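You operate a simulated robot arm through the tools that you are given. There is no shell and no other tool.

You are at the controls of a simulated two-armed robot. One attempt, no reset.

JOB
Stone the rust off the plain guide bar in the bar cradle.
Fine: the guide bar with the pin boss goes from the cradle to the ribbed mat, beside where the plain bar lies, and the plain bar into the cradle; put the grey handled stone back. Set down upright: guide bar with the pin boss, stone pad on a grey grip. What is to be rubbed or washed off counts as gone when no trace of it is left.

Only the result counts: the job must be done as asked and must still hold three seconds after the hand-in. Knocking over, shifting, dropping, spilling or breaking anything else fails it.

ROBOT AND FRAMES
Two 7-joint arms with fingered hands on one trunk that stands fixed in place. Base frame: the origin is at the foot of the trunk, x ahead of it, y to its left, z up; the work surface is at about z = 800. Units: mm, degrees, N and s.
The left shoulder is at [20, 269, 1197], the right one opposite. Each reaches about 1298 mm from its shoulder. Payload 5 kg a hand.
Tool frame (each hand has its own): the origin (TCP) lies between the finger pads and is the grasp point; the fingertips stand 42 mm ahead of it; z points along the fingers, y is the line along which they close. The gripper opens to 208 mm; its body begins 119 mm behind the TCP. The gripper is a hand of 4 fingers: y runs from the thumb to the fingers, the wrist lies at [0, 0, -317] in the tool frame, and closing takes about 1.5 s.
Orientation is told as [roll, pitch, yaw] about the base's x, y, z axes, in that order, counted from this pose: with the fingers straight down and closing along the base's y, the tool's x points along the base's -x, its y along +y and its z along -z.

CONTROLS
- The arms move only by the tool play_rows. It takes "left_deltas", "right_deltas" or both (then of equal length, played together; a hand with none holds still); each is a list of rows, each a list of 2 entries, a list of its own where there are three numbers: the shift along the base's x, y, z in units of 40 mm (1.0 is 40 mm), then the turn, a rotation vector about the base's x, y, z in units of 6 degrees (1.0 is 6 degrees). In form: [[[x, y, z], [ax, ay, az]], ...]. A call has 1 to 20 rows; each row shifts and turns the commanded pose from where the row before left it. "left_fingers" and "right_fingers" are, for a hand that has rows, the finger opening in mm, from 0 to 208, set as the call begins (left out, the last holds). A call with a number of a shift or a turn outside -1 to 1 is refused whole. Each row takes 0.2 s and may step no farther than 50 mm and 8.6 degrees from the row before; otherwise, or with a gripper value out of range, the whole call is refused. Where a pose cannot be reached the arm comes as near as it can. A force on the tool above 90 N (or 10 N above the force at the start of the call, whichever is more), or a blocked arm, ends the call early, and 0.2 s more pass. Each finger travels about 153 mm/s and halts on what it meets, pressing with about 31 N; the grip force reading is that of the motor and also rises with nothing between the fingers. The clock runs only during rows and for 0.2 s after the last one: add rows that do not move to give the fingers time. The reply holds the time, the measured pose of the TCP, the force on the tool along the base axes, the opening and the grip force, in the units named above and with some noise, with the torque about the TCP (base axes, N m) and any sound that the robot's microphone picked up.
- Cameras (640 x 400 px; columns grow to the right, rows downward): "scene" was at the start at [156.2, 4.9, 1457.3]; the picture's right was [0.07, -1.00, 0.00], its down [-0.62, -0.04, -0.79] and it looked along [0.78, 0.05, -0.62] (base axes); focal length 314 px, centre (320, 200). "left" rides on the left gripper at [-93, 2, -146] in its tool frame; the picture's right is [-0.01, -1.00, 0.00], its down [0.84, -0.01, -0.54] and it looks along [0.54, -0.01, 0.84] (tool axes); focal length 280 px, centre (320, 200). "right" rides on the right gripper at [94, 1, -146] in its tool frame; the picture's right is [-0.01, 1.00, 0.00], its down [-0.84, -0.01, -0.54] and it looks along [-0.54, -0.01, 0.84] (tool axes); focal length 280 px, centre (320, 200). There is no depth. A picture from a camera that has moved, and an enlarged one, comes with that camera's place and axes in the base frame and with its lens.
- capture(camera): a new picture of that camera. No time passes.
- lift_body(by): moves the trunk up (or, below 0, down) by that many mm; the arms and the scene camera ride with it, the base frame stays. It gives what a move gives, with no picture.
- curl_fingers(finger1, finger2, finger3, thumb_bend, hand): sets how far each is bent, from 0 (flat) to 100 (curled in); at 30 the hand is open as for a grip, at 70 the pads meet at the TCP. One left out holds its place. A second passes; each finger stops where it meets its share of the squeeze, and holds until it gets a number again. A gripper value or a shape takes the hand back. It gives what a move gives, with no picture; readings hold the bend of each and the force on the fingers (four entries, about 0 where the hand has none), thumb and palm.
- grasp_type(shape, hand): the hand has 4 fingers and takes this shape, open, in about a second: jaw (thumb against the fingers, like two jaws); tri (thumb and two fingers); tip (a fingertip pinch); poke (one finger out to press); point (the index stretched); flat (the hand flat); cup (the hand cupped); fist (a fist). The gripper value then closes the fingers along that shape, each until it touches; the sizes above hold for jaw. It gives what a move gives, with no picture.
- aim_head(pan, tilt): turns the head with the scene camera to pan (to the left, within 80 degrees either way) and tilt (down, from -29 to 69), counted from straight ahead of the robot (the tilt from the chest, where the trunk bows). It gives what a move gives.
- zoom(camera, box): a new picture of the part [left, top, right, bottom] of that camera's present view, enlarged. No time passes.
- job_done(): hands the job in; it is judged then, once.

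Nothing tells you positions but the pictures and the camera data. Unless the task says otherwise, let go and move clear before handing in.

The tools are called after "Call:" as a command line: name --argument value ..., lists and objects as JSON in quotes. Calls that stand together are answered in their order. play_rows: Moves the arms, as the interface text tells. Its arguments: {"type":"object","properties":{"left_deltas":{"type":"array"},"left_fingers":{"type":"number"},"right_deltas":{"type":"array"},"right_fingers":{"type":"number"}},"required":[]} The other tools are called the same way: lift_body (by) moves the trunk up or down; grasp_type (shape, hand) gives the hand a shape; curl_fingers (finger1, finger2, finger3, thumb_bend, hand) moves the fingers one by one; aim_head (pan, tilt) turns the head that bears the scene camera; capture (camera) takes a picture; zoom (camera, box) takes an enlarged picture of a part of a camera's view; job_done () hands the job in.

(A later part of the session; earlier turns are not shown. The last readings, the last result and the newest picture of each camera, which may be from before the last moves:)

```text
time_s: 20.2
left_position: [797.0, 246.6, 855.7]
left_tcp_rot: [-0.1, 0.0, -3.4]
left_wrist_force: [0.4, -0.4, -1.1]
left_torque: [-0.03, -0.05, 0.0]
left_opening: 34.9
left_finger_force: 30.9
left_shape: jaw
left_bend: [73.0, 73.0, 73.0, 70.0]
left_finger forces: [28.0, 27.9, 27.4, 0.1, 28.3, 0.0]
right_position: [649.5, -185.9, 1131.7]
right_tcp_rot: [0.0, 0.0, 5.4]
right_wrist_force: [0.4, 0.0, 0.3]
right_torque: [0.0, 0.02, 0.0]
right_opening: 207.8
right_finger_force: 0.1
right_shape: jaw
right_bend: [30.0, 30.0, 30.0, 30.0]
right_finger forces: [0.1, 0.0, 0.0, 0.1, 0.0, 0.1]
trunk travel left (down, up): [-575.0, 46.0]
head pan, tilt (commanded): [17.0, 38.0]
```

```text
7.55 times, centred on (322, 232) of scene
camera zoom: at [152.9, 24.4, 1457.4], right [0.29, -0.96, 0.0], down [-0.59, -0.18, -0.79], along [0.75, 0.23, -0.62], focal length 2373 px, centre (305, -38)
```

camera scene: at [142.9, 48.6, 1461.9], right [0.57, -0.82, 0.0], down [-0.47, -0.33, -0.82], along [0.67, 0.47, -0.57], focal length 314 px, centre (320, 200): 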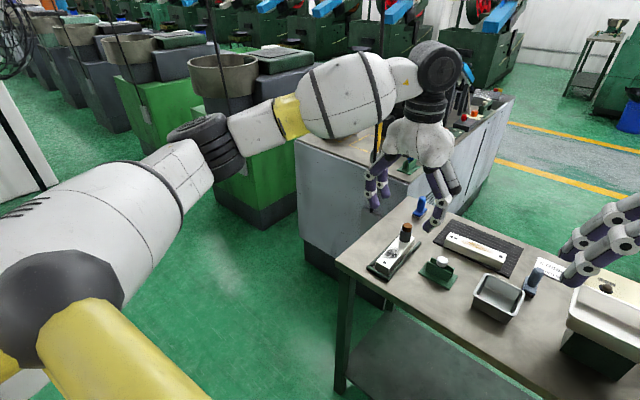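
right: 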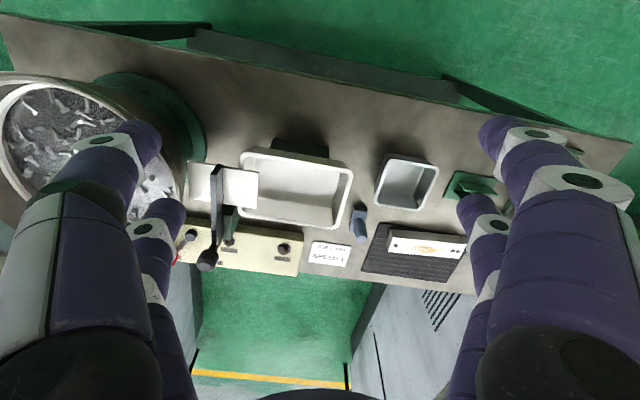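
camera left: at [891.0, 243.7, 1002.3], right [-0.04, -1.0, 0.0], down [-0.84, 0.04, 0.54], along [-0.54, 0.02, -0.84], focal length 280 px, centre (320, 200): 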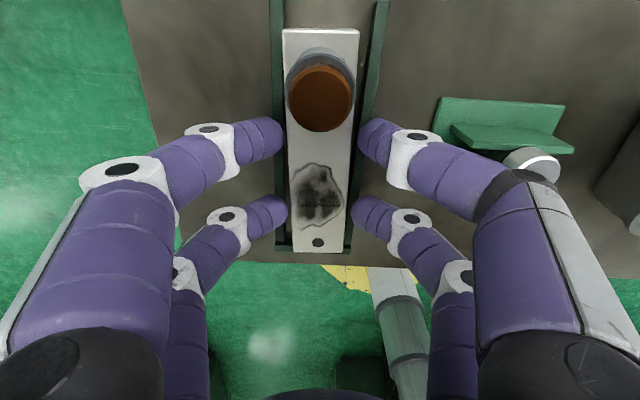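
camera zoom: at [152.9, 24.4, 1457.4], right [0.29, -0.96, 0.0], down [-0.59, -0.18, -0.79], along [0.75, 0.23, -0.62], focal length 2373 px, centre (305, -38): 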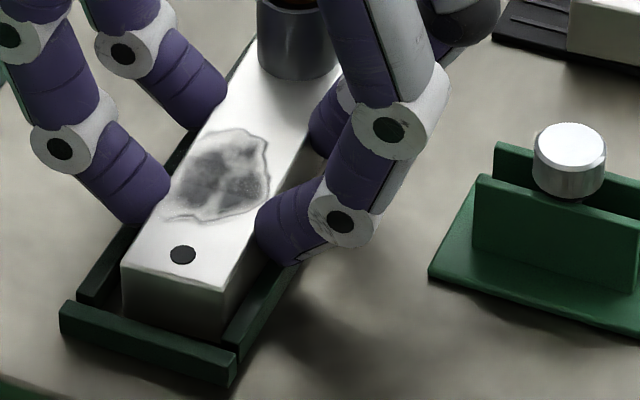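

The grip has stalled on the bar at 31 N with all digits in contact. I lift a little and watch.

Call:
play_rows --left_deltas '[[[0, 0, 0.2], [0, 0, 0]], [[0, 0, 0.3], [0, 0, 0]], [[0, 0, 0.4], [0, 0, 0]], [[0, 0, 0], [0, 0, 0]]]'

Call:
zoom --camera "scene" --box '[262, 185, 382, 265]'

```text
time_s: 21.2
left_position: [796.4, 247.5, 891.6]
left_tcp_rot: [0.0, 0.0, -3.5]
left_wrist_force: [-0.2, 0.2, -4.6]
left_torque: [0.0, 0.18, -0.01]
left_opening: 34.3
left_finger_force: 31.6
left_shape: jaw
left_bend: [73.0, 73.0, 73.0, 70.0]
left_finger forces: [27.7, 28.1, 27.7, 0.0, 27.9, 0.0]
right_position: [649.2, -186.4, 1131.6]
right_tcp_rot: [0.0, 0.0, 5.4]
right_wrist_force: [-0.3, 0.7, -0.7]
right_torque: [0.0, 0.07, 0.03]
right_opening: 208.0
right_finger_force: 0.0
right_shape: jaw
right_bend: [30.0, 30.0, 30.0, 30.0]
right_finger forces: [0.1, 0.1, 0.0, 0.1, 0.0, 0.1]
trunk travel left (down, up): [-575.0, 46.0]
head pan, tilt (commanded): [17.0, 38.0]
```

```text
5.00 times, centred on (322, 225) of scene
camera zoom: at [153.5, 24.6, 1457.3], right [0.29, -0.96, 0.0], down [-0.59, -0.18, -0.79], along [0.75, 0.23, -0.62], focal length 1572 px, centre (310, 75)
```

zoom: 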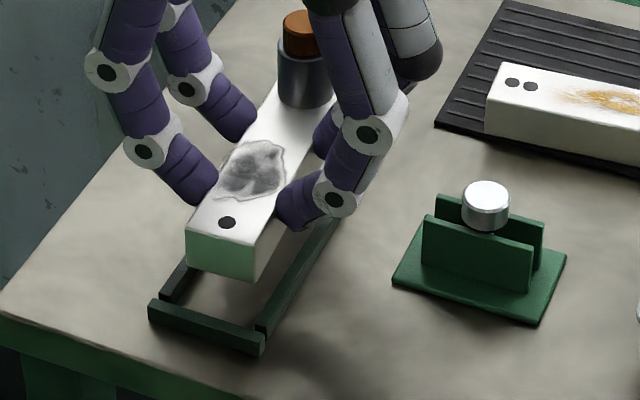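

The bar is up and level in the grip (about 0.5 kg). I lift it clear of everything, then carry and turn it 88° toward the free strip of mat behind the plain bar, staying high.

Call:
play_rows --left_deltas '[[[0, 0, 0.8], [0, 0, 0]], [[0, 0, 0.8], [0, 0, 0]], [[0, 0, 0.8], [0, 0, 0]], [[0, 0, 0], [0, 0, 0]]]'

Call:
play_rows --left_deltas '[[[0.37, -0.32, 0], [0, 0, 0.98]], [[0.37, -0.32, 0], [0, 0, 0.98]], [[0.37, -0.32, 0], [0, 0, 0.98]], [[0.37, -0.32, 0], [0, 0, 0.98]], [[0.37, -0.32, 0], [0, 0, 0.98]], [[0.37, -0.32, 0], [0, 0, 0.98]], [[0.37, -0.32, 0], [0, 0, 0.98]]]'

Call:
capture --camera "scene"

```text
time_s: 22.2
left_position: [797.4, 247.8, 987.5]
left_tcp_rot: [-0.2, 0.1, -3.4]
left_wrist_force: [0.3, 1.0, -7.8]
left_torque: [-0.03, 0.2, -0.01]
left_opening: 34.6
left_finger_force: 31.4
left_shape: jaw
left_bend: [73.0, 73.0, 73.0, 70.0]
left_finger forces: [27.6, 28.1, 27.9, 0.1, 28.0, 0.0]
right_position: [648.5, -186.0, 1132.8]
right_tcp_rot: [0.0, 0.0, 5.4]
right_wrist_force: [-0.2, 0.0, -0.2]
right_torque: [-0.03, 0.04, 0.0]
right_opening: 207.8
right_finger_force: 0.0
right_shape: jaw
right_bend: [30.0, 30.0, 30.0, 30.0]
right_finger forces: [0.1, 0.1, 0.0, 0.1, 0.0, 0.1]
trunk travel left (down, up): [-575.0, 46.0]
head pan, tilt (commanded): [17.0, 38.0]
```

```text
time_s: 23.8
left_position: [901.2, 156.5, 987.5]
left_tcp_rot: [-0.1, 0.1, 37.8]
left_wrist_force: [0.1, 0.0, -7.4]
left_torque: [-0.05, 0.15, -0.02]
left_opening: 34.5
left_finger_force: 31.2
left_shape: jaw
left_bend: [73.0, 73.0, 73.0, 70.0]
left_finger forces: [27.8, 28.2, 28.0, 0.0, 28.2, 0.0]
right_position: [649.0, -187.5, 1132.2]
right_tcp_rot: [0.0, 0.0, 5.4]
right_wrist_force: [0.1, 0.2, -0.8]
right_torque: [0.08, 0.05, 0.01]
right_opening: 208.0
right_finger_force: 0.0
right_shape: jaw
right_bend: [30.0, 30.0, 30.0, 30.0]
right_finger forces: [0.0, 0.0, 0.0, 0.1, 0.0, 0.0]
trunk travel left (down, up): [-575.0, 46.0]
head pan, tilt (commanded): [17.0, 38.0]
```

```text
taken
camera scene: at [153.3, 23.8, 1457.4], right [0.29, -0.96, 0.0], down [-0.59, -0.18, -0.79], along [0.75, 0.23, -0.62], focal length 314 px, centre (320, 200)
```

scene: 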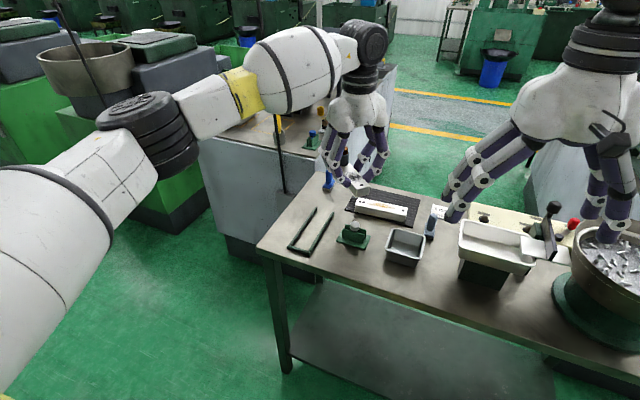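

Tracking is good. I continue the carry and turn to the free strip, still at z about 987.

Call:
play_rows --left_deltas '[[[0.394, -0.327, 0], [0, 0, 0.98]], [[0.394, -0.327, 0], [0, 0, 0.98]], [[0.394, -0.327, 0], [0, 0, 0.98]], [[0.394, -0.327, 0], [0, 0, 0.98]], [[0.394, -0.327, 0], [0, 0, 0.98]], [[0.394, -0.327, 0], [0, 0, 0.98]], [[0.394, -0.327, 0], [0, 0, 0.98]], [[0.394, -0.327, 0], [0, 0, 0.98]], [[0, 0, 0], [0, 0, 0]]]'

Call:
capture --camera "left"

Call:
capture --camera "scene"

Call:
capture --camera "right"

```text
time_s: 25.8
left_position: [956.0, 89.2, 975.2]
left_tcp_rot: [-0.1, 0.0, 84.8]
left_wrist_force: [-0.4, -0.3, -6.2]
left_torque: [0.01, -0.1, -0.05]
left_opening: 34.4
left_finger_force: 31.1
left_shape: jaw
left_bend: [73.0, 73.0, 73.0, 70.0]
left_finger forces: [28.1, 28.3, 27.8, 0.0, 28.4, 0.0]
left hand out of reach, approached as far as the arm can: row 5, 6, 7, 8
right_position: [648.7, -187.5, 1132.0]
right_tcp_rot: [0.1, 0.0, 5.4]
right_wrist_force: [0.2, -0.4, 1.2]
right_torque: [0.1, -0.08, 0.0]
right_opening: 207.9
right_finger_force: 0.0
right_shape: jaw
right_bend: [30.0, 30.0, 30.0, 30.0]
right_finger forces: [0.0, 0.0, 0.0, 0.0, 0.1, 0.0]
trunk travel left (down, up): [-575.0, 46.0]
head pan, tilt (commanded): [17.0, 38.0]
```

```text
taken
camera left: at [963.2, 182.9, 1121.1], right [1.0, -0.08, 0.0], down [-0.06, -0.84, 0.54], along [-0.04, -0.54, -0.84], focal length 280 px, centre (320, 200)
```

left: 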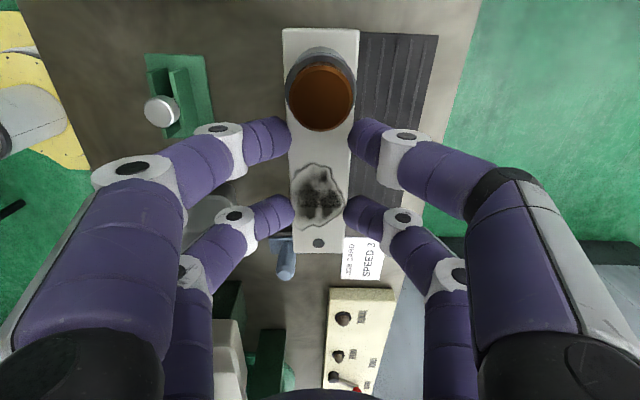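

```text
taken
camera scene: at [152.3, 23.5, 1457.5], right [0.29, -0.96, 0.0], down [-0.59, -0.18, -0.79], along [0.75, 0.23, -0.62], focal length 314 px, centre (320, 200)
```

scene: 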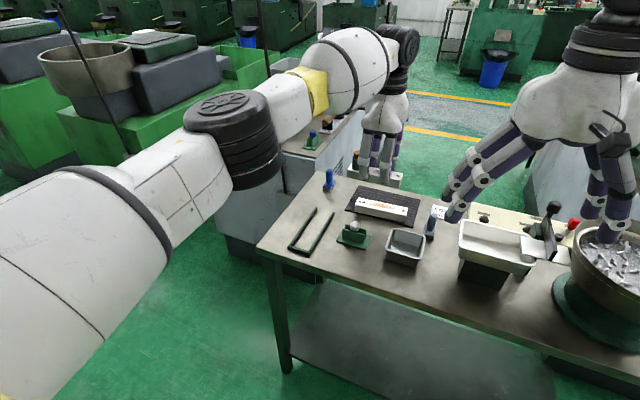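

```text
taken
camera right: at [555.9, -195.5, 1278.6], right [-0.08, 1.0, 0.0], down [0.84, 0.07, 0.54], along [0.54, 0.04, -0.84], focal length 280 px, centre (320, 200)
```

right: 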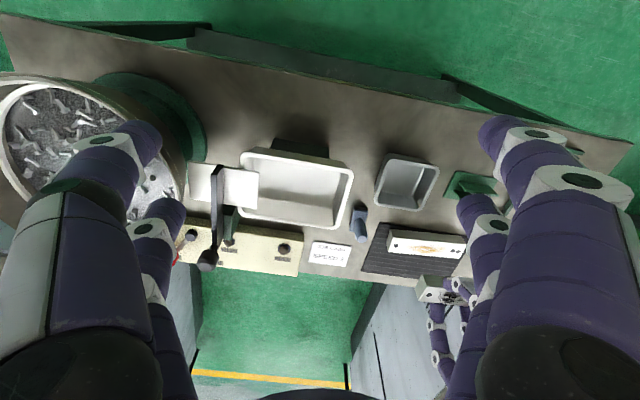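

The upright hand cannot reach the free strip (it stopped at x 956); it needs about 15° of forward tilt there. I'll set the boss bar on the clear front part of the bench, re-grip it with the tilt, and then carry it over. First I move back at height.

Call:
play_rows --left_deltas '[[[-0.95, 0.1, 0], [0, 0, 0]], [[-0.95, 0.1, 0], [0, 0, 0]], [[-0.95, 0.1, 0], [0, 0, 0]], [[-0.95, 0.1, 0], [0, 0, 0]], [[0, 0, 0], [0, 0, 0]]]'

```text
time_s: 27.0
left_position: [804.5, 111.1, 975.2]
left_tcp_rot: [0.0, 0.0, 84.8]
left_wrist_force: [0.2, 0.4, -6.4]
left_torque: [-0.2, 0.03, 0.04]
left_opening: 34.2
left_finger_force: 31.0
left_shape: jaw
left_bend: [73.0, 73.0, 73.0, 70.0]
left_finger forces: [27.9, 28.3, 28.0, 0.1, 28.4, 0.0]
right_position: [649.8, -187.5, 1132.1]
right_tcp_rot: [-0.1, 0.0, 5.4]
right_wrist_force: [0.3, 0.9, -0.5]
right_torque: [-0.02, 0.03, -0.03]
right_opening: 207.6
right_finger_force: 0.1
right_shape: jaw
right_bend: [30.0, 30.0, 30.0, 30.0]
right_finger forces: [0.0, 0.0, 0.1, 0.0, 0.0, 0.0]
trunk travel left (down, up): [-575.0, 46.0]
head pan, tilt (commanded): [17.0, 38.0]
```

The commanded pose restarts from where the arm really is. I move to x 727 and take a look at the front area before lowering.

Call:
play_rows --left_deltas '[[[-0.97, 0, 0], [0, 0, 0]], [[-0.97, 0, 0], [0, 0, 0]], [[0, 0, -0.8], [0, 0, 0]], [[0, 0, -0.8], [0, 0, 0]], [[0, 0, 0], [0, 0, 0]]]'

Call:
aim_head --pan 5 --tilt 48

Call:
capture --camera "scene"

Call:
capture --camera "left"

```text
time_s: 28.2
left_position: [729.2, 107.1, 911.6]
left_tcp_rot: [-0.1, 0.1, 84.9]
left_wrist_force: [0.5, 0.3, -5.9]
left_torque: [-0.09, 0.0, -0.02]
left_opening: 34.2
left_finger_force: 31.0
left_shape: jaw
left_bend: [73.0, 73.0, 73.0, 70.0]
left_finger forces: [28.1, 28.2, 27.9, 0.0, 28.4, 0.1]
right_position: [648.8, -187.2, 1132.6]
right_tcp_rot: [0.0, 0.0, 5.3]
right_wrist_force: [-0.4, 0.2, -0.2]
right_torque: [0.04, -0.04, 0.02]
right_opening: 208.0
right_finger_force: 0.0
right_shape: jaw
right_bend: [30.0, 30.0, 30.0, 30.0]
right_finger forces: [0.0, 0.0, 0.1, 0.0, 0.1, 0.1]
trunk travel left (down, up): [-575.0, 46.0]
head pan, tilt (commanded): [17.0, 38.0]
```

```text
time_s: 28.9
left_position: [727.4, 107.5, 911.2]
left_tcp_rot: [0.0, -0.1, 84.7]
left_wrist_force: [-0.7, 0.4, -6.4]
left_torque: [-0.11, 0.02, -0.03]
left_opening: 34.4
left_finger_force: 30.8
left_shape: jaw
left_bend: [73.0, 73.0, 73.0, 70.0]
left_finger forces: [27.9, 28.2, 27.9, 0.0, 28.3, 0.0]
right_position: [650.1, -186.2, 1132.2]
right_tcp_rot: [0.1, 0.1, 5.4]
right_wrist_force: [-0.5, 0.0, 0.1]
right_torque: [0.01, -0.02, 0.0]
right_opening: 208.0
right_finger_force: 0.2
right_shape: jaw
right_bend: [30.0, 30.0, 30.0, 30.0]
right_finger forces: [0.0, 0.0, 0.0, 0.0, 0.0, 0.1]
trunk travel left (down, up): [-575.0, 46.0]
head pan, tilt (commanded): [5.0, 48.0]
```

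```text
taken
camera scene: at [149.0, 6.1, 1443.0], right [0.09, -1.0, 0.0], down [-0.74, -0.07, -0.67], along [0.67, 0.06, -0.74], focal length 314 px, centre (320, 200)
```

scene: 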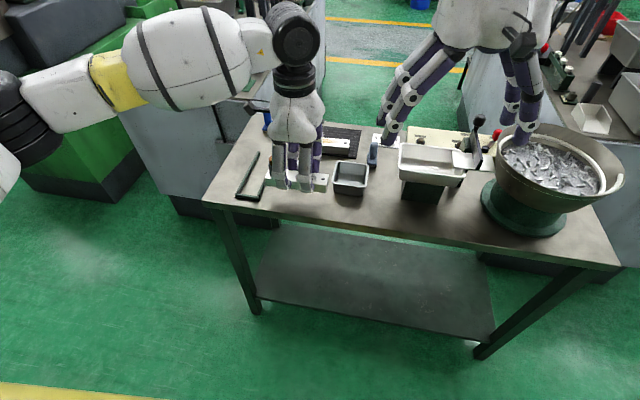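

```text
taken
camera left: at [735.0, 200.9, 1056.5], right [1.0, -0.08, 0.0], down [-0.06, -0.84, 0.54], along [-0.04, -0.54, -0.84], focal length 280 px, centre (320, 200)
```

left: 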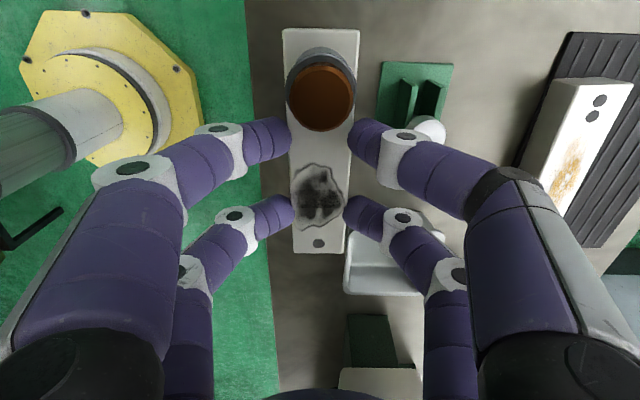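

The spot is clear: bar over x 702–742, between the cradle's near corner and the small tray. I shift slightly forward-left and lower to just above the bench.

Call:
play_rows --left_deltas '[[[-0.13, 0.13, -0.4], [0, 0, 0]], [[0, 0, -0.4], [0, 0, 0]], [[0, 0, -0.35], [0, 0, 0]], [[0, 0, 0], [0, 0, 0]]]'

Call:
zoom --camera "scene" --box '[220, 140, 380, 240]'

```text
time_s: 29.9
left_position: [721.5, 112.3, 866.4]
left_tcp_rot: [0.0, 0.0, 84.8]
left_wrist_force: [-0.2, 0.6, -5.8]
left_torque: [-0.13, 0.03, 0.02]
left_opening: 34.1
left_finger_force: 30.7
left_shape: jaw
left_bend: [73.0, 73.0, 73.0, 70.0]
left_finger forces: [28.1, 28.2, 28.0, 0.0, 28.3, 0.0]
right_position: [649.1, -186.3, 1133.1]
right_tcp_rot: [0.0, 0.0, 5.4]
right_wrist_force: [0.6, -0.6, 0.6]
right_torque: [0.02, -0.02, 0.0]
right_opening: 207.9
right_finger_force: 0.1
right_shape: jaw
right_bend: [30.0, 30.0, 30.0, 30.0]
right_finger forces: [0.0, 0.0, 0.0, 0.0, 0.0, 0.1]
trunk travel left (down, up): [-575.0, 46.0]
head pan, tilt (commanded): [5.0, 48.0]
```

```text
4.00 times, centred on (300, 190) of scene
camera zoom: at [148.8, 5.9, 1443.1], right [0.09, -1.0, 0.0], down [-0.74, -0.06, -0.67], along [0.67, 0.06, -0.74], focal length 1258 px, centre (400, 240)
```

zoom: 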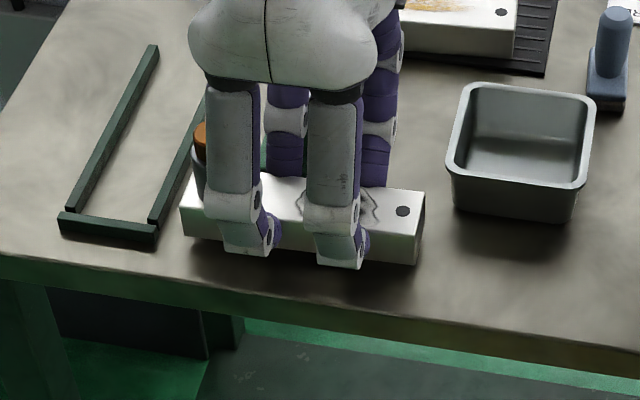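

Clear on all sides. I lower the last 10 mm in small steps until the bench takes the bar's weight.

Call:
play_rows --left_deltas '[[[0, 0, -0.1], [0, 0, 0]], [[0, 0, -0.1], [0, 0, 0]], [[0, 0, -0.04], [0, 0, 0]], [[0, 0, 0], [0, 0, 0]]]'

```text
time_s: 30.9
left_position: [723.0, 113.2, 856.8]
left_tcp_rot: [0.0, 0.0, 84.8]
left_wrist_force: [1.3, 0.3, -3.2]
left_torque: [0.11, -0.02, 0.0]
left_opening: 34.2
left_finger_force: 31.2
left_shape: jaw
left_bend: [73.0, 73.0, 73.0, 70.0]
left_finger forces: [28.4, 28.0, 27.8, 0.0, 29.0, 0.0]
right_position: [649.1, -186.5, 1132.7]
right_tcp_rot: [-0.1, 0.0, 5.4]
right_wrist_force: [-0.6, -0.2, -0.5]
right_torque: [-0.02, 0.01, 0.04]
right_opening: 207.9
right_finger_force: 0.2
right_shape: jaw
right_bend: [30.0, 30.0, 30.0, 30.0]
right_finger forces: [0.1, 0.1, 0.0, 0.1, 0.0, 0.0]
trunk travel left (down, up): [-575.0, 46.0]
head pan, tilt (commanded): [5.0, 48.0]
```

The bench has begun to take the weight. One more millimetre, then I open a little.

Call:
play_rows --left_deltas '[[[0, 0, -0.03], [0, 0, 0]], [[0, 0, 0], [0, 0, 0]]]'

Call:
play_rows --left_deltas '[[[0, 0, 0], [0, 0, 0]], [[0, 0, 0], [0, 0, 0]], [[0, 0, 0], [0, 0, 0]]]' --left_fingers 70

Call:
capture --camera "left"

Call:
zoom --camera "scene" --box '[220, 140, 380, 240]'

```text
time_s: 31.5
left_position: [721.0, 112.4, 855.7]
left_tcp_rot: [0.0, 0.0, 84.8]
left_wrist_force: [0.3, 1.0, 3.1]
left_torque: [0.25, -0.05, -0.01]
left_opening: 34.2
left_finger_force: 30.9
left_shape: jaw
left_bend: [73.0, 73.0, 73.0, 70.0]
left_finger forces: [29.2, 28.4, 27.7, 0.0, 30.0, 0.0]
right_position: [648.1, -185.8, 1133.0]
right_tcp_rot: [0.0, -0.1, 5.4]
right_wrist_force: [0.2, -0.3, -1.4]
right_torque: [0.02, 0.0, 0.04]
right_opening: 207.7
right_finger_force: 0.0
right_shape: jaw
right_bend: [30.0, 30.0, 30.0, 30.0]
right_finger forces: [0.0, 0.1, 0.1, 0.0, 0.1, 0.0]
trunk travel left (down, up): [-575.0, 46.0]
head pan, tilt (commanded): [5.0, 48.0]
```

```text
time_s: 32.3
left_position: [721.7, 113.4, 855.1]
left_tcp_rot: [0.0, -0.1, 84.7]
left_wrist_force: [0.3, -0.3, 0.1]
left_torque: [-0.01, 0.0, -0.01]
left_opening: 69.6
left_finger_force: 0.1
left_shape: jaw
left_bend: [74.0, 74.0, 74.0, 70.0]
left_finger forces: [0.0, 0.0, 0.0, 0.1, 0.1, 0.0]
right_position: [648.5, -186.4, 1133.0]
right_tcp_rot: [0.0, 0.1, 5.4]
right_wrist_force: [1.3, 0.2, -0.4]
right_torque: [-0.01, 0.03, -0.01]
right_opening: 207.6
right_finger_force: 0.2
right_shape: jaw
right_bend: [30.0, 30.0, 30.0, 30.0]
right_finger forces: [0.0, 0.0, 0.1, 0.0, 0.2, 0.0]
trunk travel left (down, up): [-575.0, 46.0]
head pan, tilt (commanded): [5.0, 48.0]
```

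```text
taken
camera left: at [729.2, 205.8, 1000.9], right [1.0, -0.08, 0.0], down [-0.06, -0.84, 0.54], along [-0.04, -0.54, -0.84], focal length 280 px, centre (320, 200)
```

left: 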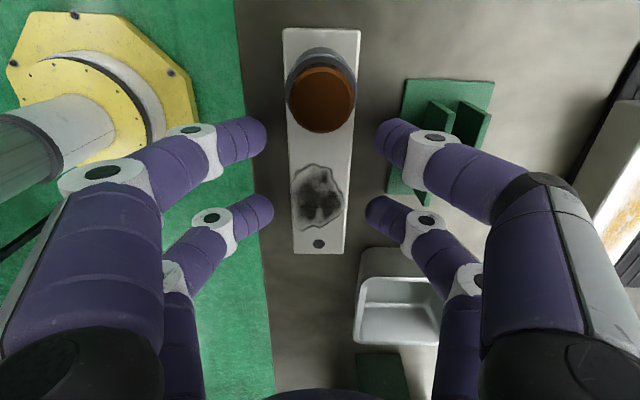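

```text
4.00 times, centred on (300, 190) of scene
camera zoom: at [148.7, 6.0, 1443.0], right [0.09, -1.0, 0.0], down [-0.74, -0.06, -0.67], along [0.67, 0.06, -0.74], focal length 1258 px, centre (400, 240)
```

zoom: 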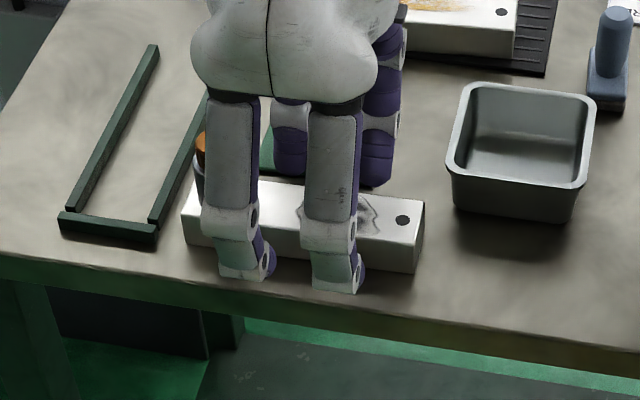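

The boss bar stands safely on the bench front. Since the mat's rear strip is tight while the plain bar is there, I'll move the plain bar to the empty cradle first. I raise the hand and go over the plain bar.

Call:
play_rows --left_deltas '[[[0, 0, 0.8], [0, 0, 0]], [[0, 0, 0.9], [0, 0, 0]], [[0, 0, 0.9], [0, 0, 0]], [[0.925, -0.204, 0], [0, 0, 0.1]], [[0.925, -0.204, 0], [0, 0, 0.1]], [[0.925, -0.204, 0], [0, 0, 0.1]], [[0.925, -0.204, 0], [0, 0, 0.1]], [[0.925, -0.204, 0], [0, 0, 0.1]], [[0.925, -0.204, 0], [0, 0, 0.1]], [[0, 0, 0], [0, 0, 0]]]' --left_fingers 70

Call:
capture --camera "left"

Call:
aim_head --pan 5 --tilt 40

Call:
capture --camera "scene"

```text
time_s: 34.5
left_position: [943.1, 67.5, 960.3]
left_tcp_rot: [0.0, 0.0, 88.5]
left_wrist_force: [0.4, 2.4, 0.1]
left_torque: [-0.3, 0.07, 0.01]
left_opening: 70.3
left_finger_force: 0.1
left_shape: jaw
left_bend: [74.0, 74.0, 74.0, 70.0]
left_finger forces: [0.0, 0.1, 0.0, 0.0, 0.1, 0.0]
right_position: [650.0, -185.1, 1132.4]
right_tcp_rot: [0.0, -0.1, 5.5]
right_wrist_force: [0.5, 1.1, -0.1]
right_torque: [-0.12, 0.02, 0.0]
right_opening: 207.9
right_finger_force: 0.0
right_shape: jaw
right_bend: [30.0, 30.0, 30.0, 30.0]
right_finger forces: [0.0, 0.2, 0.0, 0.0, 0.0, 0.0]
trunk travel left (down, up): [-575.0, 46.0]
head pan, tilt (commanded): [5.0, 48.0]
```

```text
taken
camera left: at [944.8, 159.6, 1105.2], right [1.0, -0.01, 0.0], down [-0.01, -0.84, 0.54], along [-0.01, -0.54, -0.84], focal length 280 px, centre (320, 200)
```

left: 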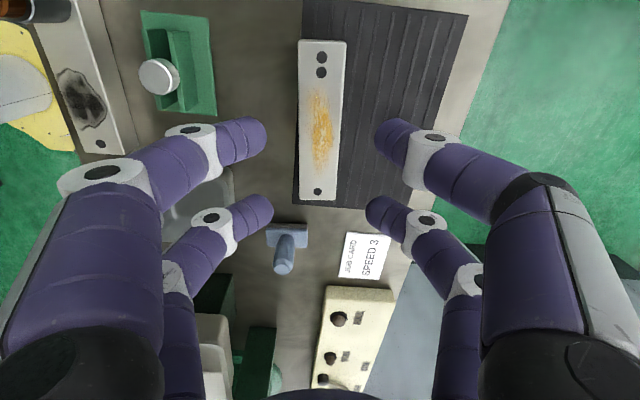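

```text
time_s: 35.2
left_position: [942.5, 63.7, 960.3]
left_tcp_rot: [-0.1, 0.0, 88.4]
left_wrist_force: [-0.2, -0.3, 0.5]
left_torque: [0.03, -0.04, 0.0]
left_opening: 70.2
left_finger_force: 0.0
left_shape: jaw
left_bend: [74.0, 74.0, 74.0, 70.0]
left_finger forces: [0.1, 0.1, 0.1, 0.0, 0.0, 0.0]
right_position: [648.3, -186.7, 1132.7]
right_tcp_rot: [0.0, 0.0, 5.4]
right_wrist_force: [-0.4, 0.2, 0.0]
right_torque: [-0.02, 0.0, 0.01]
right_opening: 208.1
right_finger_force: 0.0
right_shape: jaw
right_bend: [30.0, 30.0, 30.0, 30.0]
right_finger forces: [0.0, 0.0, 0.0, 0.0, 0.1, 0.0]
trunk travel left (down, up): [-575.0, 46.0]
head pan, tilt (commanded): [5.0, 40.0]
```

```text
taken
camera scene: at [154.8, 6.5, 1454.5], right [0.09, -1.0, 0.0], down [-0.64, -0.06, -0.77], along [0.76, 0.07, -0.64], focal length 314 px, centre (320, 200)
```

scene: 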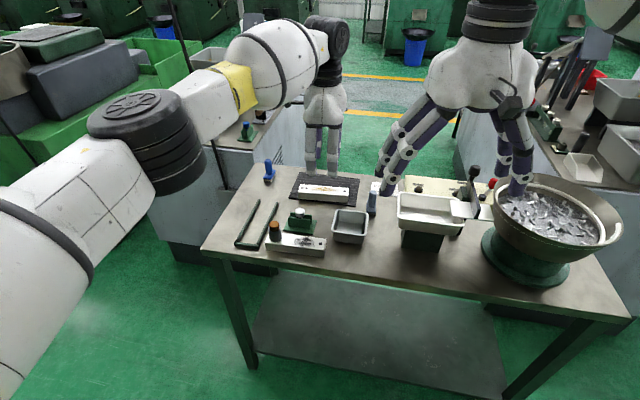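

Good view of the plain bar under the hand. I enlarge it to measure its place and yaw.

Call:
zoom --camera "left" --box '[260, 0, 420, 220]'

Call:
zoom --camera "left" --box '[280, 80, 360, 210]'

```text
1.82 times, centred on (340, 110) of left
camera zoom: at [944.2, 156.1, 1105.8], right [1.0, -0.01, 0.0], down [-0.01, -0.84, 0.54], along [-0.01, -0.54, -0.84], focal length 510 px, centre (284, 364)
```

zoom: 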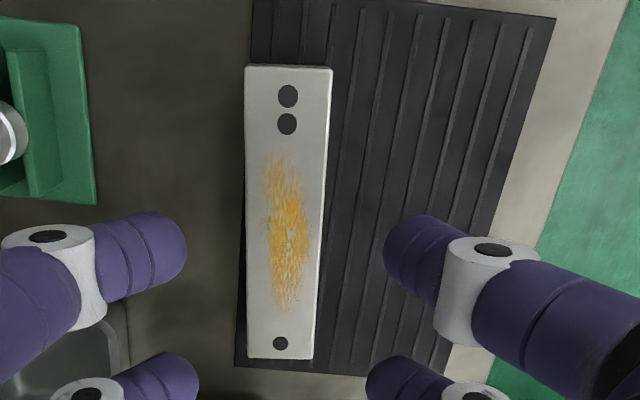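

```text
3.08 times, centred on (320, 145) of left
camera zoom: at [944.2, 156.1, 1105.8], right [1.0, -0.01, 0.0], down [-0.01, -0.84, 0.54], along [-0.01, -0.54, -0.84], focal length 863 px, centre (320, 369)
```

zoom: 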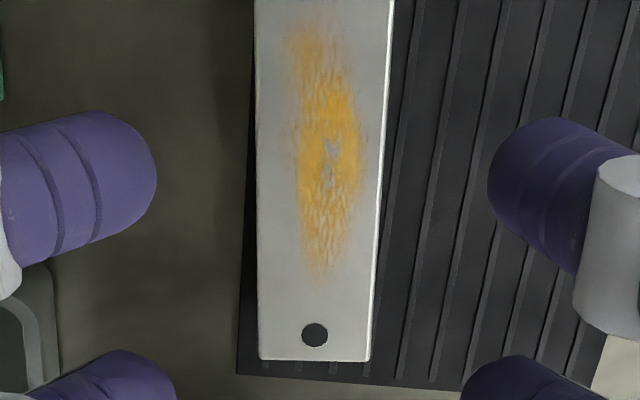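

The plain bar is centred at about (944, 64) with its axis at 87.7°, and the rust covers about 93 × 28 mm on top. I lower onto it with the tips kept above the cradle-rail height relative to the bar.

Call:
play_rows --left_deltas '[[[0.02, 0, -0.7], [0, 0, -0.1]], [[0.02, 0, -0.7], [0, 0, 0]], [[0, 0, -0.7], [0, 0, 0]], [[0, 0, 0], [0, 0, 0]]]' --left_fingers 70

Call:
capture --camera "left"

Call:
zoom --camera "scene" --box '[260, 140, 380, 220]'

```text
time_s: 36.2
left_position: [943.5, 62.9, 876.9]
left_tcp_rot: [-0.1, 0.0, 87.7]
left_wrist_force: [0.7, 0.1, 0.6]
left_torque: [0.02, -0.03, 0.03]
left_opening: 69.9
left_finger_force: 0.1
left_shape: jaw
left_bend: [74.0, 74.0, 74.0, 70.0]
left_finger forces: [0.0, 0.1, 0.0, 0.0, 0.0, 0.0]
right_position: [647.9, -187.6, 1132.9]
right_tcp_rot: [0.0, -0.1, 5.4]
right_wrist_force: [-1.1, 0.8, 0.2]
right_torque: [-0.02, -0.07, 0.01]
right_opening: 207.9
right_finger_force: 0.0
right_shape: jaw
right_bend: [30.0, 30.0, 30.0, 30.0]
right_finger forces: [0.0, 0.0, 0.0, 0.0, 0.0, 0.0]
trunk travel left (down, up): [-575.0, 46.0]
head pan, tilt (commanded): [5.0, 40.0]
```

```text
taken
camera left: at [946.1, 156.6, 1022.1], right [1.0, -0.02, 0.0], down [-0.02, -0.84, 0.54], along [-0.01, -0.54, -0.84], focal length 280 px, centre (320, 200)
```

left: 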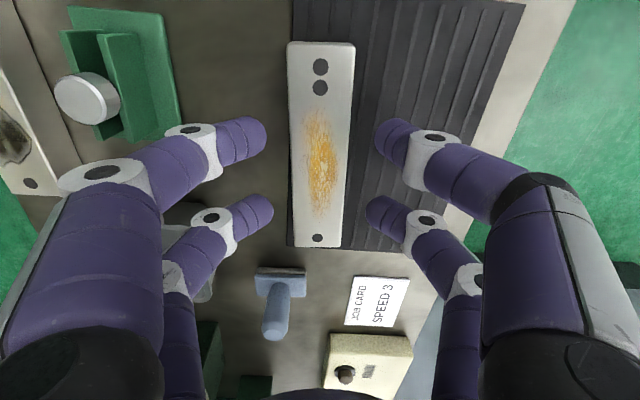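

```text
5.00 times, centred on (320, 180) of scene
camera zoom: at [154.2, 6.5, 1454.7], right [0.09, -1.0, 0.0], down [-0.64, -0.06, -0.77], along [0.76, 0.07, -0.64], focal length 1572 px, centre (320, 300)
```

zoom: 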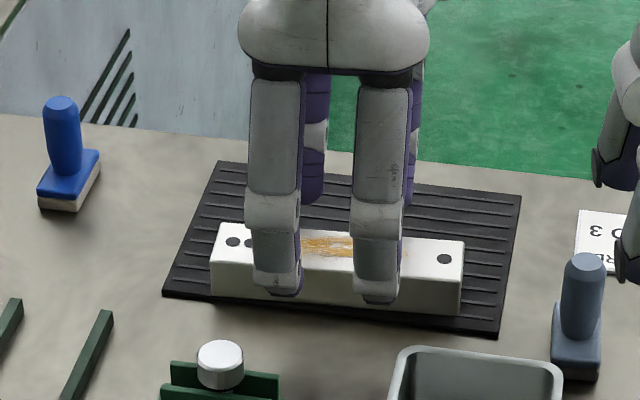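

Aligned with the bar between the finger pairs. I lower the last 17 mm and squeeze.

Call:
play_rows --left_deltas '[[[0.01, 0.02, -0.2], [0, 0, 0]], [[0, 0, -0.22], [0, 0, 0]], [[0, 0, 0], [0, 0, 0]]]' --left_fingers 70

Call:
play_rows --left_deltas '[[[0, 0, 0], [0, 0, 0]], [[0, 0, 0], [0, 0, 0]], [[0, 0, 0], [0, 0, 0]], [[0, 0, 0], [0, 0, 0]], [[0, 0, 0], [0, 0, 0]]]' --left_fingers 15

Call:
capture --camera "left"

```text
time_s: 37.0
left_position: [944.6, 65.4, 859.2]
left_tcp_rot: [0.0, 0.0, 87.7]
left_wrist_force: [-0.1, 0.5, -1.0]
left_torque: [0.01, -0.04, -0.01]
left_opening: 69.8
left_finger_force: 0.0
left_shape: jaw
left_bend: [74.0, 74.0, 74.0, 70.0]
left_finger forces: [0.0, 0.1, 0.0, 0.1, 0.1, 0.0]
right_position: [648.6, -187.3, 1133.4]
right_tcp_rot: [0.0, -0.1, 5.4]
right_wrist_force: [-0.2, -0.7, 1.3]
right_torque: [-0.01, 0.0, 0.0]
right_opening: 207.7
right_finger_force: 0.1
right_shape: jaw
right_bend: [30.0, 30.0, 30.0, 30.0]
right_finger forces: [0.0, 0.0, 0.1, 0.0, 0.1, 0.1]
trunk travel left (down, up): [-575.0, 46.0]
head pan, tilt (commanded): [5.0, 40.0]
```

```text
time_s: 38.2
left_position: [944.5, 63.7, 856.8]
left_tcp_rot: [0.0, -0.1, 87.8]
left_wrist_force: [-0.2, -0.4, 0.2]
left_torque: [0.04, 0.04, 0.04]
left_opening: 32.1
left_finger_force: 30.5
left_shape: jaw
left_bend: [72.0, 72.0, 72.0, 70.0]
left_finger forces: [29.1, 28.7, 27.8, 0.1, 29.4, 0.0]
right_position: [648.8, -186.6, 1132.1]
right_tcp_rot: [0.0, 0.0, 5.4]
right_wrist_force: [0.2, 0.1, -0.4]
right_torque: [0.03, -0.04, 0.0]
right_opening: 207.8
right_finger_force: 0.0
right_shape: jaw
right_bend: [30.0, 30.0, 30.0, 30.0]
right_finger forces: [0.1, 0.0, 0.1, 0.0, 0.0, 0.1]
trunk travel left (down, up): [-575.0, 46.0]
head pan, tilt (commanded): [5.0, 40.0]
```

```text
taken
camera left: at [948.3, 157.6, 1003.8], right [1.0, -0.02, 0.0], down [-0.02, -0.84, 0.54], along [-0.01, -0.54, -0.84], focal length 280 px, centre (320, 200)
```

left: 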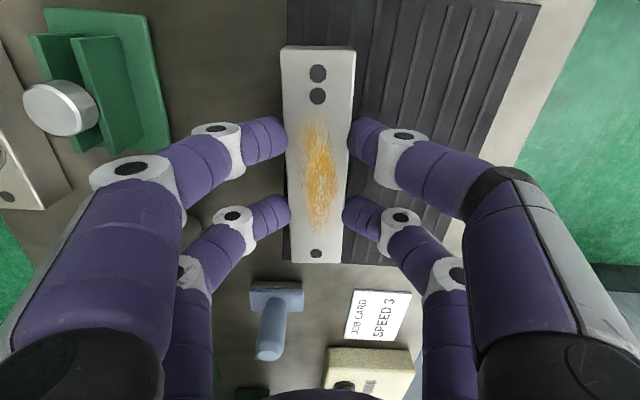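

Gripped at 30 N. I lift it and check it holds level.

Call:
play_rows --left_deltas '[[[0, 0, 0.2], [0, 0, 0]], [[0, 0, 0.4], [0, 0, 0]], [[0, 0, 0.6], [0, 0, 0]], [[0, 0, 0.6], [0, 0, 0]], [[0, 0, 0], [0, 0, 0]]]'

Call:
capture --camera "left"

Call:
zoom --camera "scene" --box '[240, 120, 400, 230]'

```text
time_s: 39.4
left_position: [946.1, 64.4, 928.8]
left_tcp_rot: [0.0, 0.0, 87.8]
left_wrist_force: [-0.4, 1.5, -5.2]
left_torque: [-0.02, -0.02, 0.01]
left_opening: 32.3
left_finger_force: 31.1
left_shape: jaw
left_bend: [72.0, 72.0, 72.0, 70.0]
left_finger forces: [28.7, 28.8, 28.2, 0.1, 29.4, 0.1]
right_position: [649.7, -187.0, 1131.2]
right_tcp_rot: [0.0, 0.0, 5.5]
right_wrist_force: [-0.1, -0.1, -0.1]
right_torque: [0.0, 0.04, -0.01]
right_opening: 207.9
right_finger_force: 0.0
right_shape: jaw
right_bend: [30.0, 30.0, 30.0, 30.0]
right_finger forces: [0.1, 0.0, 0.0, 0.0, 0.0, 0.0]
trunk travel left (down, up): [-575.0, 46.0]
head pan, tilt (commanded): [5.0, 40.0]
```

```text
taken
camera left: at [947.6, 157.9, 1074.8], right [1.0, -0.02, 0.0], down [-0.02, -0.84, 0.54], along [-0.01, -0.54, -0.84], focal length 280 px, centre (320, 200)
```

left: 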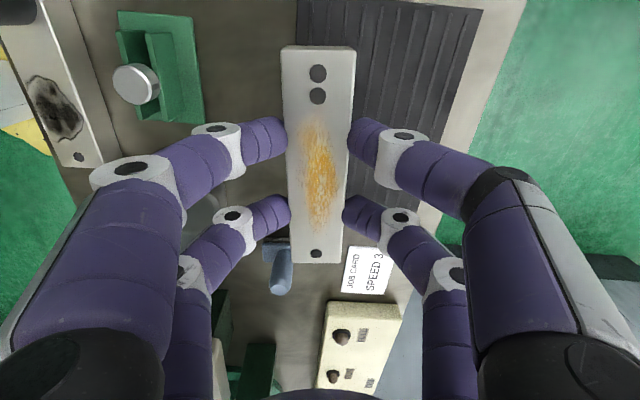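

```text
3.64 times, centred on (320, 175) of scene
camera zoom: at [155.6, 6.5, 1454.3], right [0.09, -1.0, 0.0], down [-0.64, -0.06, -0.77], along [0.76, 0.07, -0.64], focal length 1144 px, centre (320, 291)
```

zoom: 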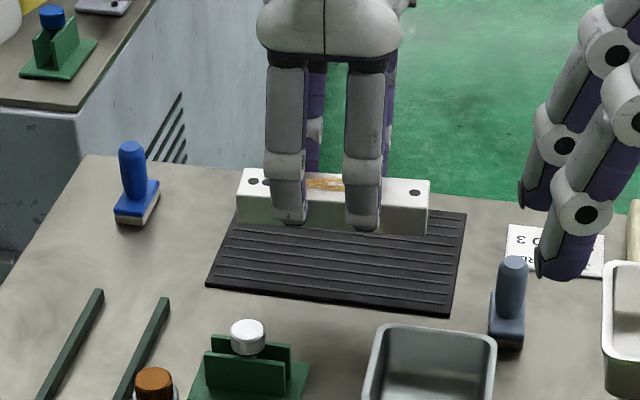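

The bar hangs level and centred in the grip. I carry it over to the cradle at height while turning it back 94° to the cradle's yaw.

Call:
play_rows --left_deltas '[[[-0.2125, 0.284, 0.235], [0, 0, -0.981]], [[-0.2125, 0.284, 0.235], [0, 0, -0.981]], [[-0.2125, 0.284, 0.235], [0, 0, -0.981]], [[-0.2125, 0.284, 0.235], [0, 0, -0.981]], [[-0.2125, 0.284, 0.235], [0, 0, -0.981]], [[-0.2125, 0.284, 0.235], [0, 0, -0.981]], [[-0.2125, 0.284, 0], [0, 0, -0.981]], [[-0.2125, 0.284, 0], [0, 0, -0.981]], [[-0.2125, 0.284, 0], [0, 0, -0.981]], [[-0.2125, 0.284, 0], [0, 0, -0.981]], [[-0.2125, 0.284, 0], [0, 0, -0.981]], [[-0.2125, 0.284, 0], [0, 0, -0.981]], [[-0.2125, 0.284, 0], [0, 0, -0.981]], [[-0.2125, 0.284, 0], [0, 0, -0.981]], [[-0.2125, 0.284, 0], [0, 0, -0.981]], [[-0.2125, 0.284, 0], [0, 0, -0.981]], [[0, 0, 0], [0, 0, 0]]]'

Call:
capture --camera "left"

Call:
capture --camera "scene"

```text
time_s: 43.0
left_position: [810.5, 245.1, 986.2]
left_tcp_rot: [0.0, -0.1, -6.5]
left_wrist_force: [0.6, 0.0, -4.9]
left_torque: [0.02, -0.03, 0.01]
left_opening: 31.9
left_finger_force: 30.8
left_shape: jaw
left_bend: [72.0, 72.0, 72.0, 70.0]
left_finger forces: [28.7, 28.8, 28.1, 0.0, 29.4, 0.0]
right_position: [648.3, -187.3, 1132.6]
right_tcp_rot: [0.0, 0.0, 5.4]
right_wrist_force: [-0.6, -0.5, 0.2]
right_torque: [0.02, -0.01, 0.02]
right_opening: 208.0
right_finger_force: 0.0
right_shape: jaw
right_bend: [30.0, 30.0, 30.0, 30.0]
right_finger forces: [0.1, 0.1, 0.1, 0.1, 0.0, 0.0]
trunk travel left (down, up): [-575.0, 46.0]
head pan, tilt (commanded): [5.0, 40.0]
```

```text
taken
camera left: at [903.8, 236.7, 1132.6], right [-0.1, -0.99, 0.0], down [-0.84, 0.08, 0.54], along [-0.54, 0.05, -0.84], focal length 280 px, centre (320, 200)
```

left: 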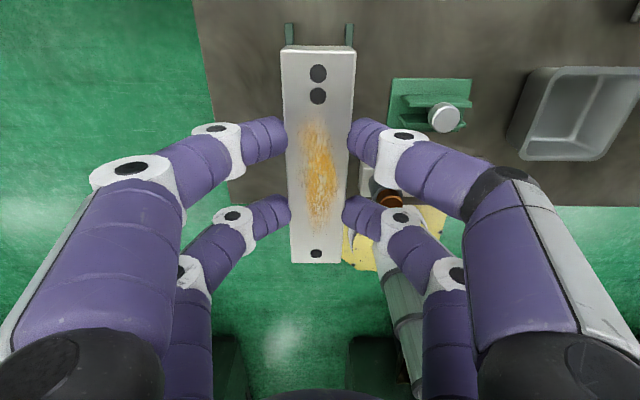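

```text
taken
camera scene: at [155.2, 6.3, 1454.4], right [0.09, -1.0, 0.0], down [-0.64, -0.06, -0.77], along [0.76, 0.07, -0.64], focal length 314 px, centre (320, 200)
```

scene: 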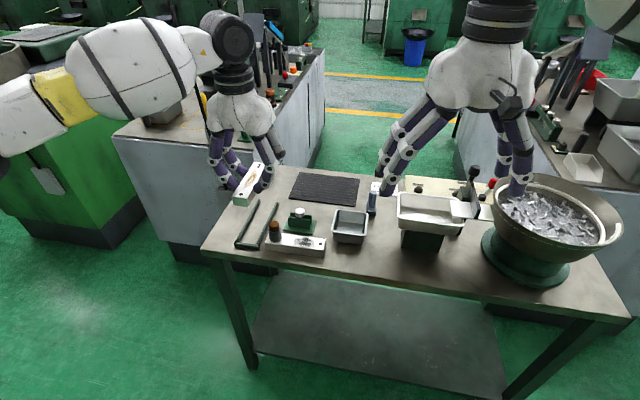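

The plain bar now hangs over the cradle. I check the alignment with the rails' far ends before lowering.

Call:
zoom --camera "left" --box '[260, 10, 380, 80]'

Call:
aim_head --pan 17 --tilt 42

Call:
zoom --camera "scene" --box '[240, 130, 400, 250]'

```text
5.33 times, centred on (320, 45) of left
camera zoom: at [903.8, 236.7, 1132.6], right [-0.1, -0.99, 0.0], down [-0.84, 0.08, 0.54], along [-0.54, 0.05, -0.84], focal length 1495 px, centre (320, 1027)
```

zoom: 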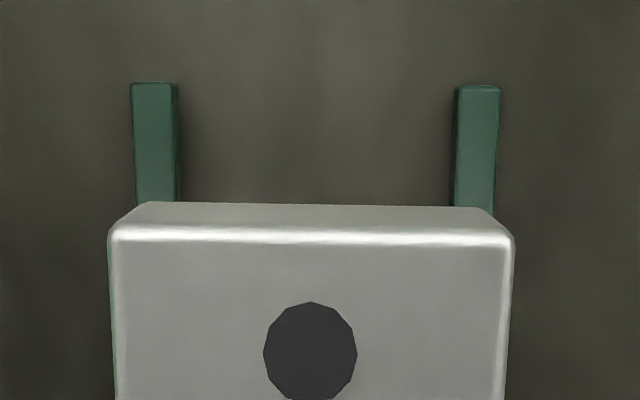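

```text
time_s: 43.7
left_position: [810.1, 247.2, 988.0]
left_tcp_rot: [0.0, 0.0, -6.5]
left_wrist_force: [-0.1, 0.6, -5.7]
left_torque: [-0.04, 0.0, 0.01]
left_opening: 31.9
left_finger_force: 30.9
left_shape: jaw
left_bend: [72.0, 72.0, 72.0, 70.0]
left_finger forces: [28.7, 28.8, 28.1, 0.0, 29.5, 0.0]
right_position: [649.0, -186.8, 1132.3]
right_tcp_rot: [-0.1, 0.0, 5.3]
right_wrist_force: [0.2, -0.1, 0.2]
right_torque: [0.02, 0.02, 0.01]
right_opening: 207.8
right_finger_force: 0.0
right_shape: jaw
right_bend: [30.0, 30.0, 30.0, 30.0]
right_finger forces: [0.0, 0.0, 0.0, 0.0, 0.0, 0.0]
trunk travel left (down, up): [-575.0, 46.0]
head pan, tilt (commanded): [17.0, 42.0]
```

```text
3.33 times, centred on (320, 190) of scene
camera zoom: at [150.5, 23.5, 1451.5], right [0.29, -0.96, 0.0], down [-0.64, -0.2, -0.74], along [0.71, 0.22, -0.67], focal length 1048 px, centre (320, 233)
```

zoom: 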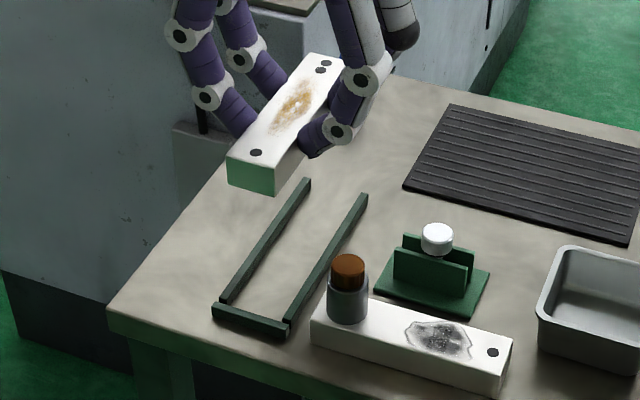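

The bar lines up with the rails within a millimetre and parallel. I lower to about 880 and check again.

Call:
play_rows --left_deltas '[[[0, 0, -0.9], [0, 0, 0]], [[0, 0, -0.9], [0, 0, 0]], [[0, 0, -0.9], [0, 0, 0]], [[0, 0, 0], [0, 0, 0]], [[0, 0, 0], [0, 0, 0]]]'

Call:
zoom --camera "scene" --box '[260, 170, 360, 245]'

Call:
zoom --camera "left" --box '[260, 0, 380, 70]'

Call:
zoom --camera "left" --box '[240, 220, 400, 310]'

```text
time_s: 44.9
left_position: [809.1, 247.2, 876.8]
left_tcp_rot: [-0.1, 0.0, -6.4]
left_wrist_force: [-0.3, 0.5, -5.2]
left_torque: [-0.02, 0.04, -0.01]
left_opening: 32.0
left_finger_force: 30.6
left_shape: jaw
left_bend: [72.0, 72.0, 72.0, 70.0]
left_finger forces: [28.7, 28.8, 28.1, 0.1, 29.3, 0.0]
right_position: [649.5, -186.8, 1132.4]
right_tcp_rot: [0.0, -0.1, 5.5]
right_wrist_force: [-0.2, 0.2, -0.7]
right_torque: [-0.02, 0.01, -0.04]
right_opening: 208.0
right_finger_force: 0.0
right_shape: jaw
right_bend: [30.0, 30.0, 30.0, 30.0]
right_finger forces: [0.1, 0.0, 0.0, 0.1, 0.0, 0.0]
trunk travel left (down, up): [-575.0, 46.0]
head pan, tilt (commanded): [17.0, 42.0]
```

```text
5.33 times, centred on (310, 208) of scene
camera zoom: at [151.0, 23.9, 1451.4], right [0.29, -0.96, 0.0], down [-0.64, -0.2, -0.74], along [0.71, 0.22, -0.67], focal length 1677 px, centre (373, 160)
```

zoom: 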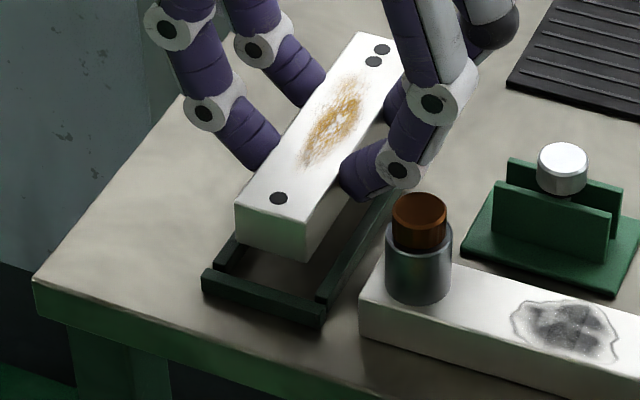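

```text
5.33 times, centred on (320, 35) of left
camera zoom: at [902.7, 238.2, 1023.0], right [-0.1, -1.0, 0.0], down [-0.84, 0.08, 0.54], along [-0.54, 0.05, -0.84], focal length 1495 px, centre (320, 1080)
```

zoom: 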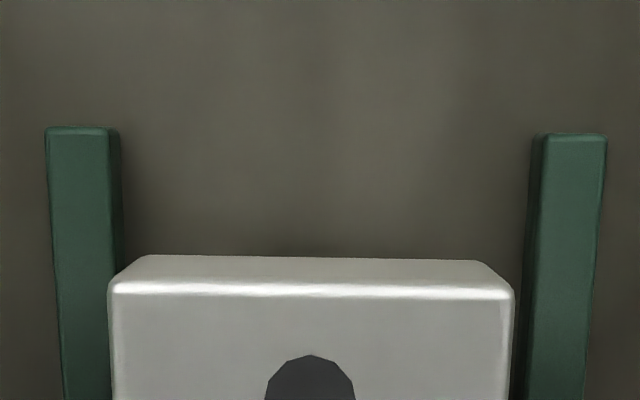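

```text
4.00 times, centred on (320, 265) of left
camera zoom: at [902.7, 238.2, 1023.0], right [-0.1, -1.0, 0.0], down [-0.84, 0.08, 0.54], along [-0.54, 0.05, -0.84], focal length 1122 px, centre (320, -60)
```

zoom: 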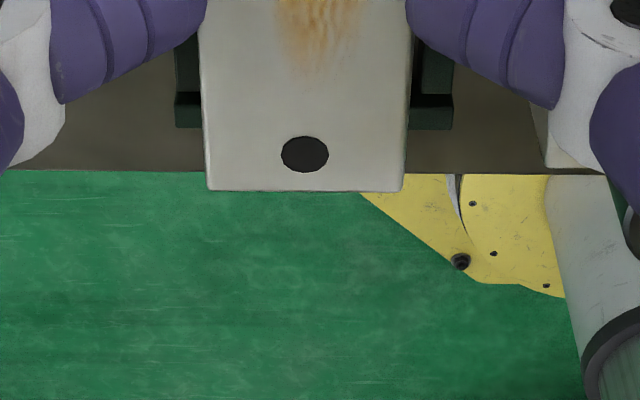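

The bar is within about 1 mm of the cradle's centre line with an 8 mm gap to the front stop. I nudge 1 mm right and lower gently until it touches down.

Call:
play_rows --left_deltas '[[[0, -0.03, -0.2], [0, 0, 0]], [[0, 0, -0.2], [0, 0, 0]], [[0, 0, -0.1], [0, 0, 0]], [[0, 0, 0], [0, 0, 0]]]'

Call:
zoom --camera "scene" --box '[260, 170, 360, 245]'

```text
time_s: 45.9
left_position: [809.7, 245.6, 859.4]
left_tcp_rot: [-0.1, 0.0, -6.5]
left_wrist_force: [0.1, 0.8, -5.0]
left_torque: [-0.01, 0.04, -0.01]
left_opening: 32.1
left_finger_force: 31.1
left_shape: jaw
left_bend: [72.0, 72.0, 72.0, 70.0]
left_finger forces: [28.7, 28.8, 28.2, 0.0, 29.4, 0.1]
right_position: [648.7, -186.2, 1131.9]
right_tcp_rot: [0.1, -0.1, 5.4]
right_wrist_force: [-0.2, -0.8, -0.7]
right_torque: [-0.01, -0.04, 0.0]
right_opening: 208.0
right_finger_force: 0.0
right_shape: jaw
right_bend: [30.0, 30.0, 30.0, 30.0]
right_finger forces: [0.0, 0.0, 0.1, 0.1, 0.0, 0.0]
trunk travel left (down, up): [-575.0, 46.0]
head pan, tilt (commanded): [17.0, 42.0]
```

```text
5.33 times, centred on (310, 208) of scene
camera zoom: at [150.3, 23.6, 1451.6], right [0.29, -0.96, 0.0], down [-0.64, -0.2, -0.74], along [0.71, 0.22, -0.67], focal length 1677 px, centre (373, 160)
```

zoom: 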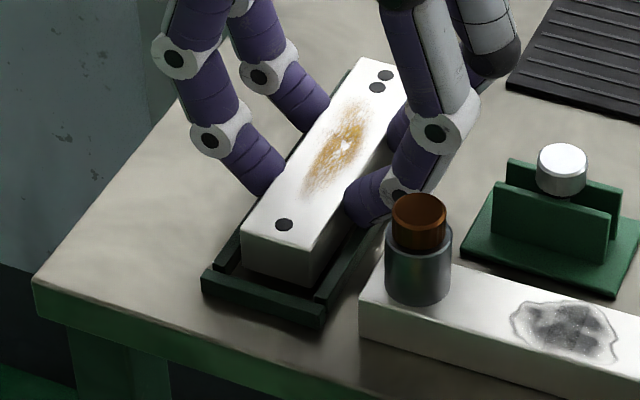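

The bar is inside the rails, a few millimetres above the bench. I go on in small steps.

Call:
play_rows --left_deltas '[[[0, 0, -0.06], [0, 0, 0]], [[0, 0, -0.05], [0, 0, 0]], [[0, 0, 0], [0, 0, 0]]]'

```text
time_s: 46.7
left_position: [810.4, 245.4, 856.5]
left_tcp_rot: [0.1, -0.2, -6.5]
left_wrist_force: [-0.3, 3.0, 7.4]
left_torque: [0.43, -0.02, -0.01]
left_opening: 32.4
left_finger_force: 30.8
left_shape: jaw
left_bend: [72.0, 73.0, 72.0, 70.0]
left_finger forces: [34.7, 35.7, 28.8, 0.0, 30.2, 0.0]
right_position: [648.9, -186.9, 1132.8]
right_tcp_rot: [0.0, -0.1, 5.3]
right_wrist_force: [0.2, -0.3, 0.3]
right_torque: [-0.01, -0.06, 0.0]
right_opening: 208.1
right_finger_force: 0.0
right_shape: jaw
right_bend: [30.0, 30.0, 30.0, 30.0]
right_finger forces: [0.0, 0.0, 0.0, 0.0, 0.1, 0.1]
trunk travel left (down, up): [-575.0, 46.0]
head pan, tilt (commanded): [17.0, 42.0]
```

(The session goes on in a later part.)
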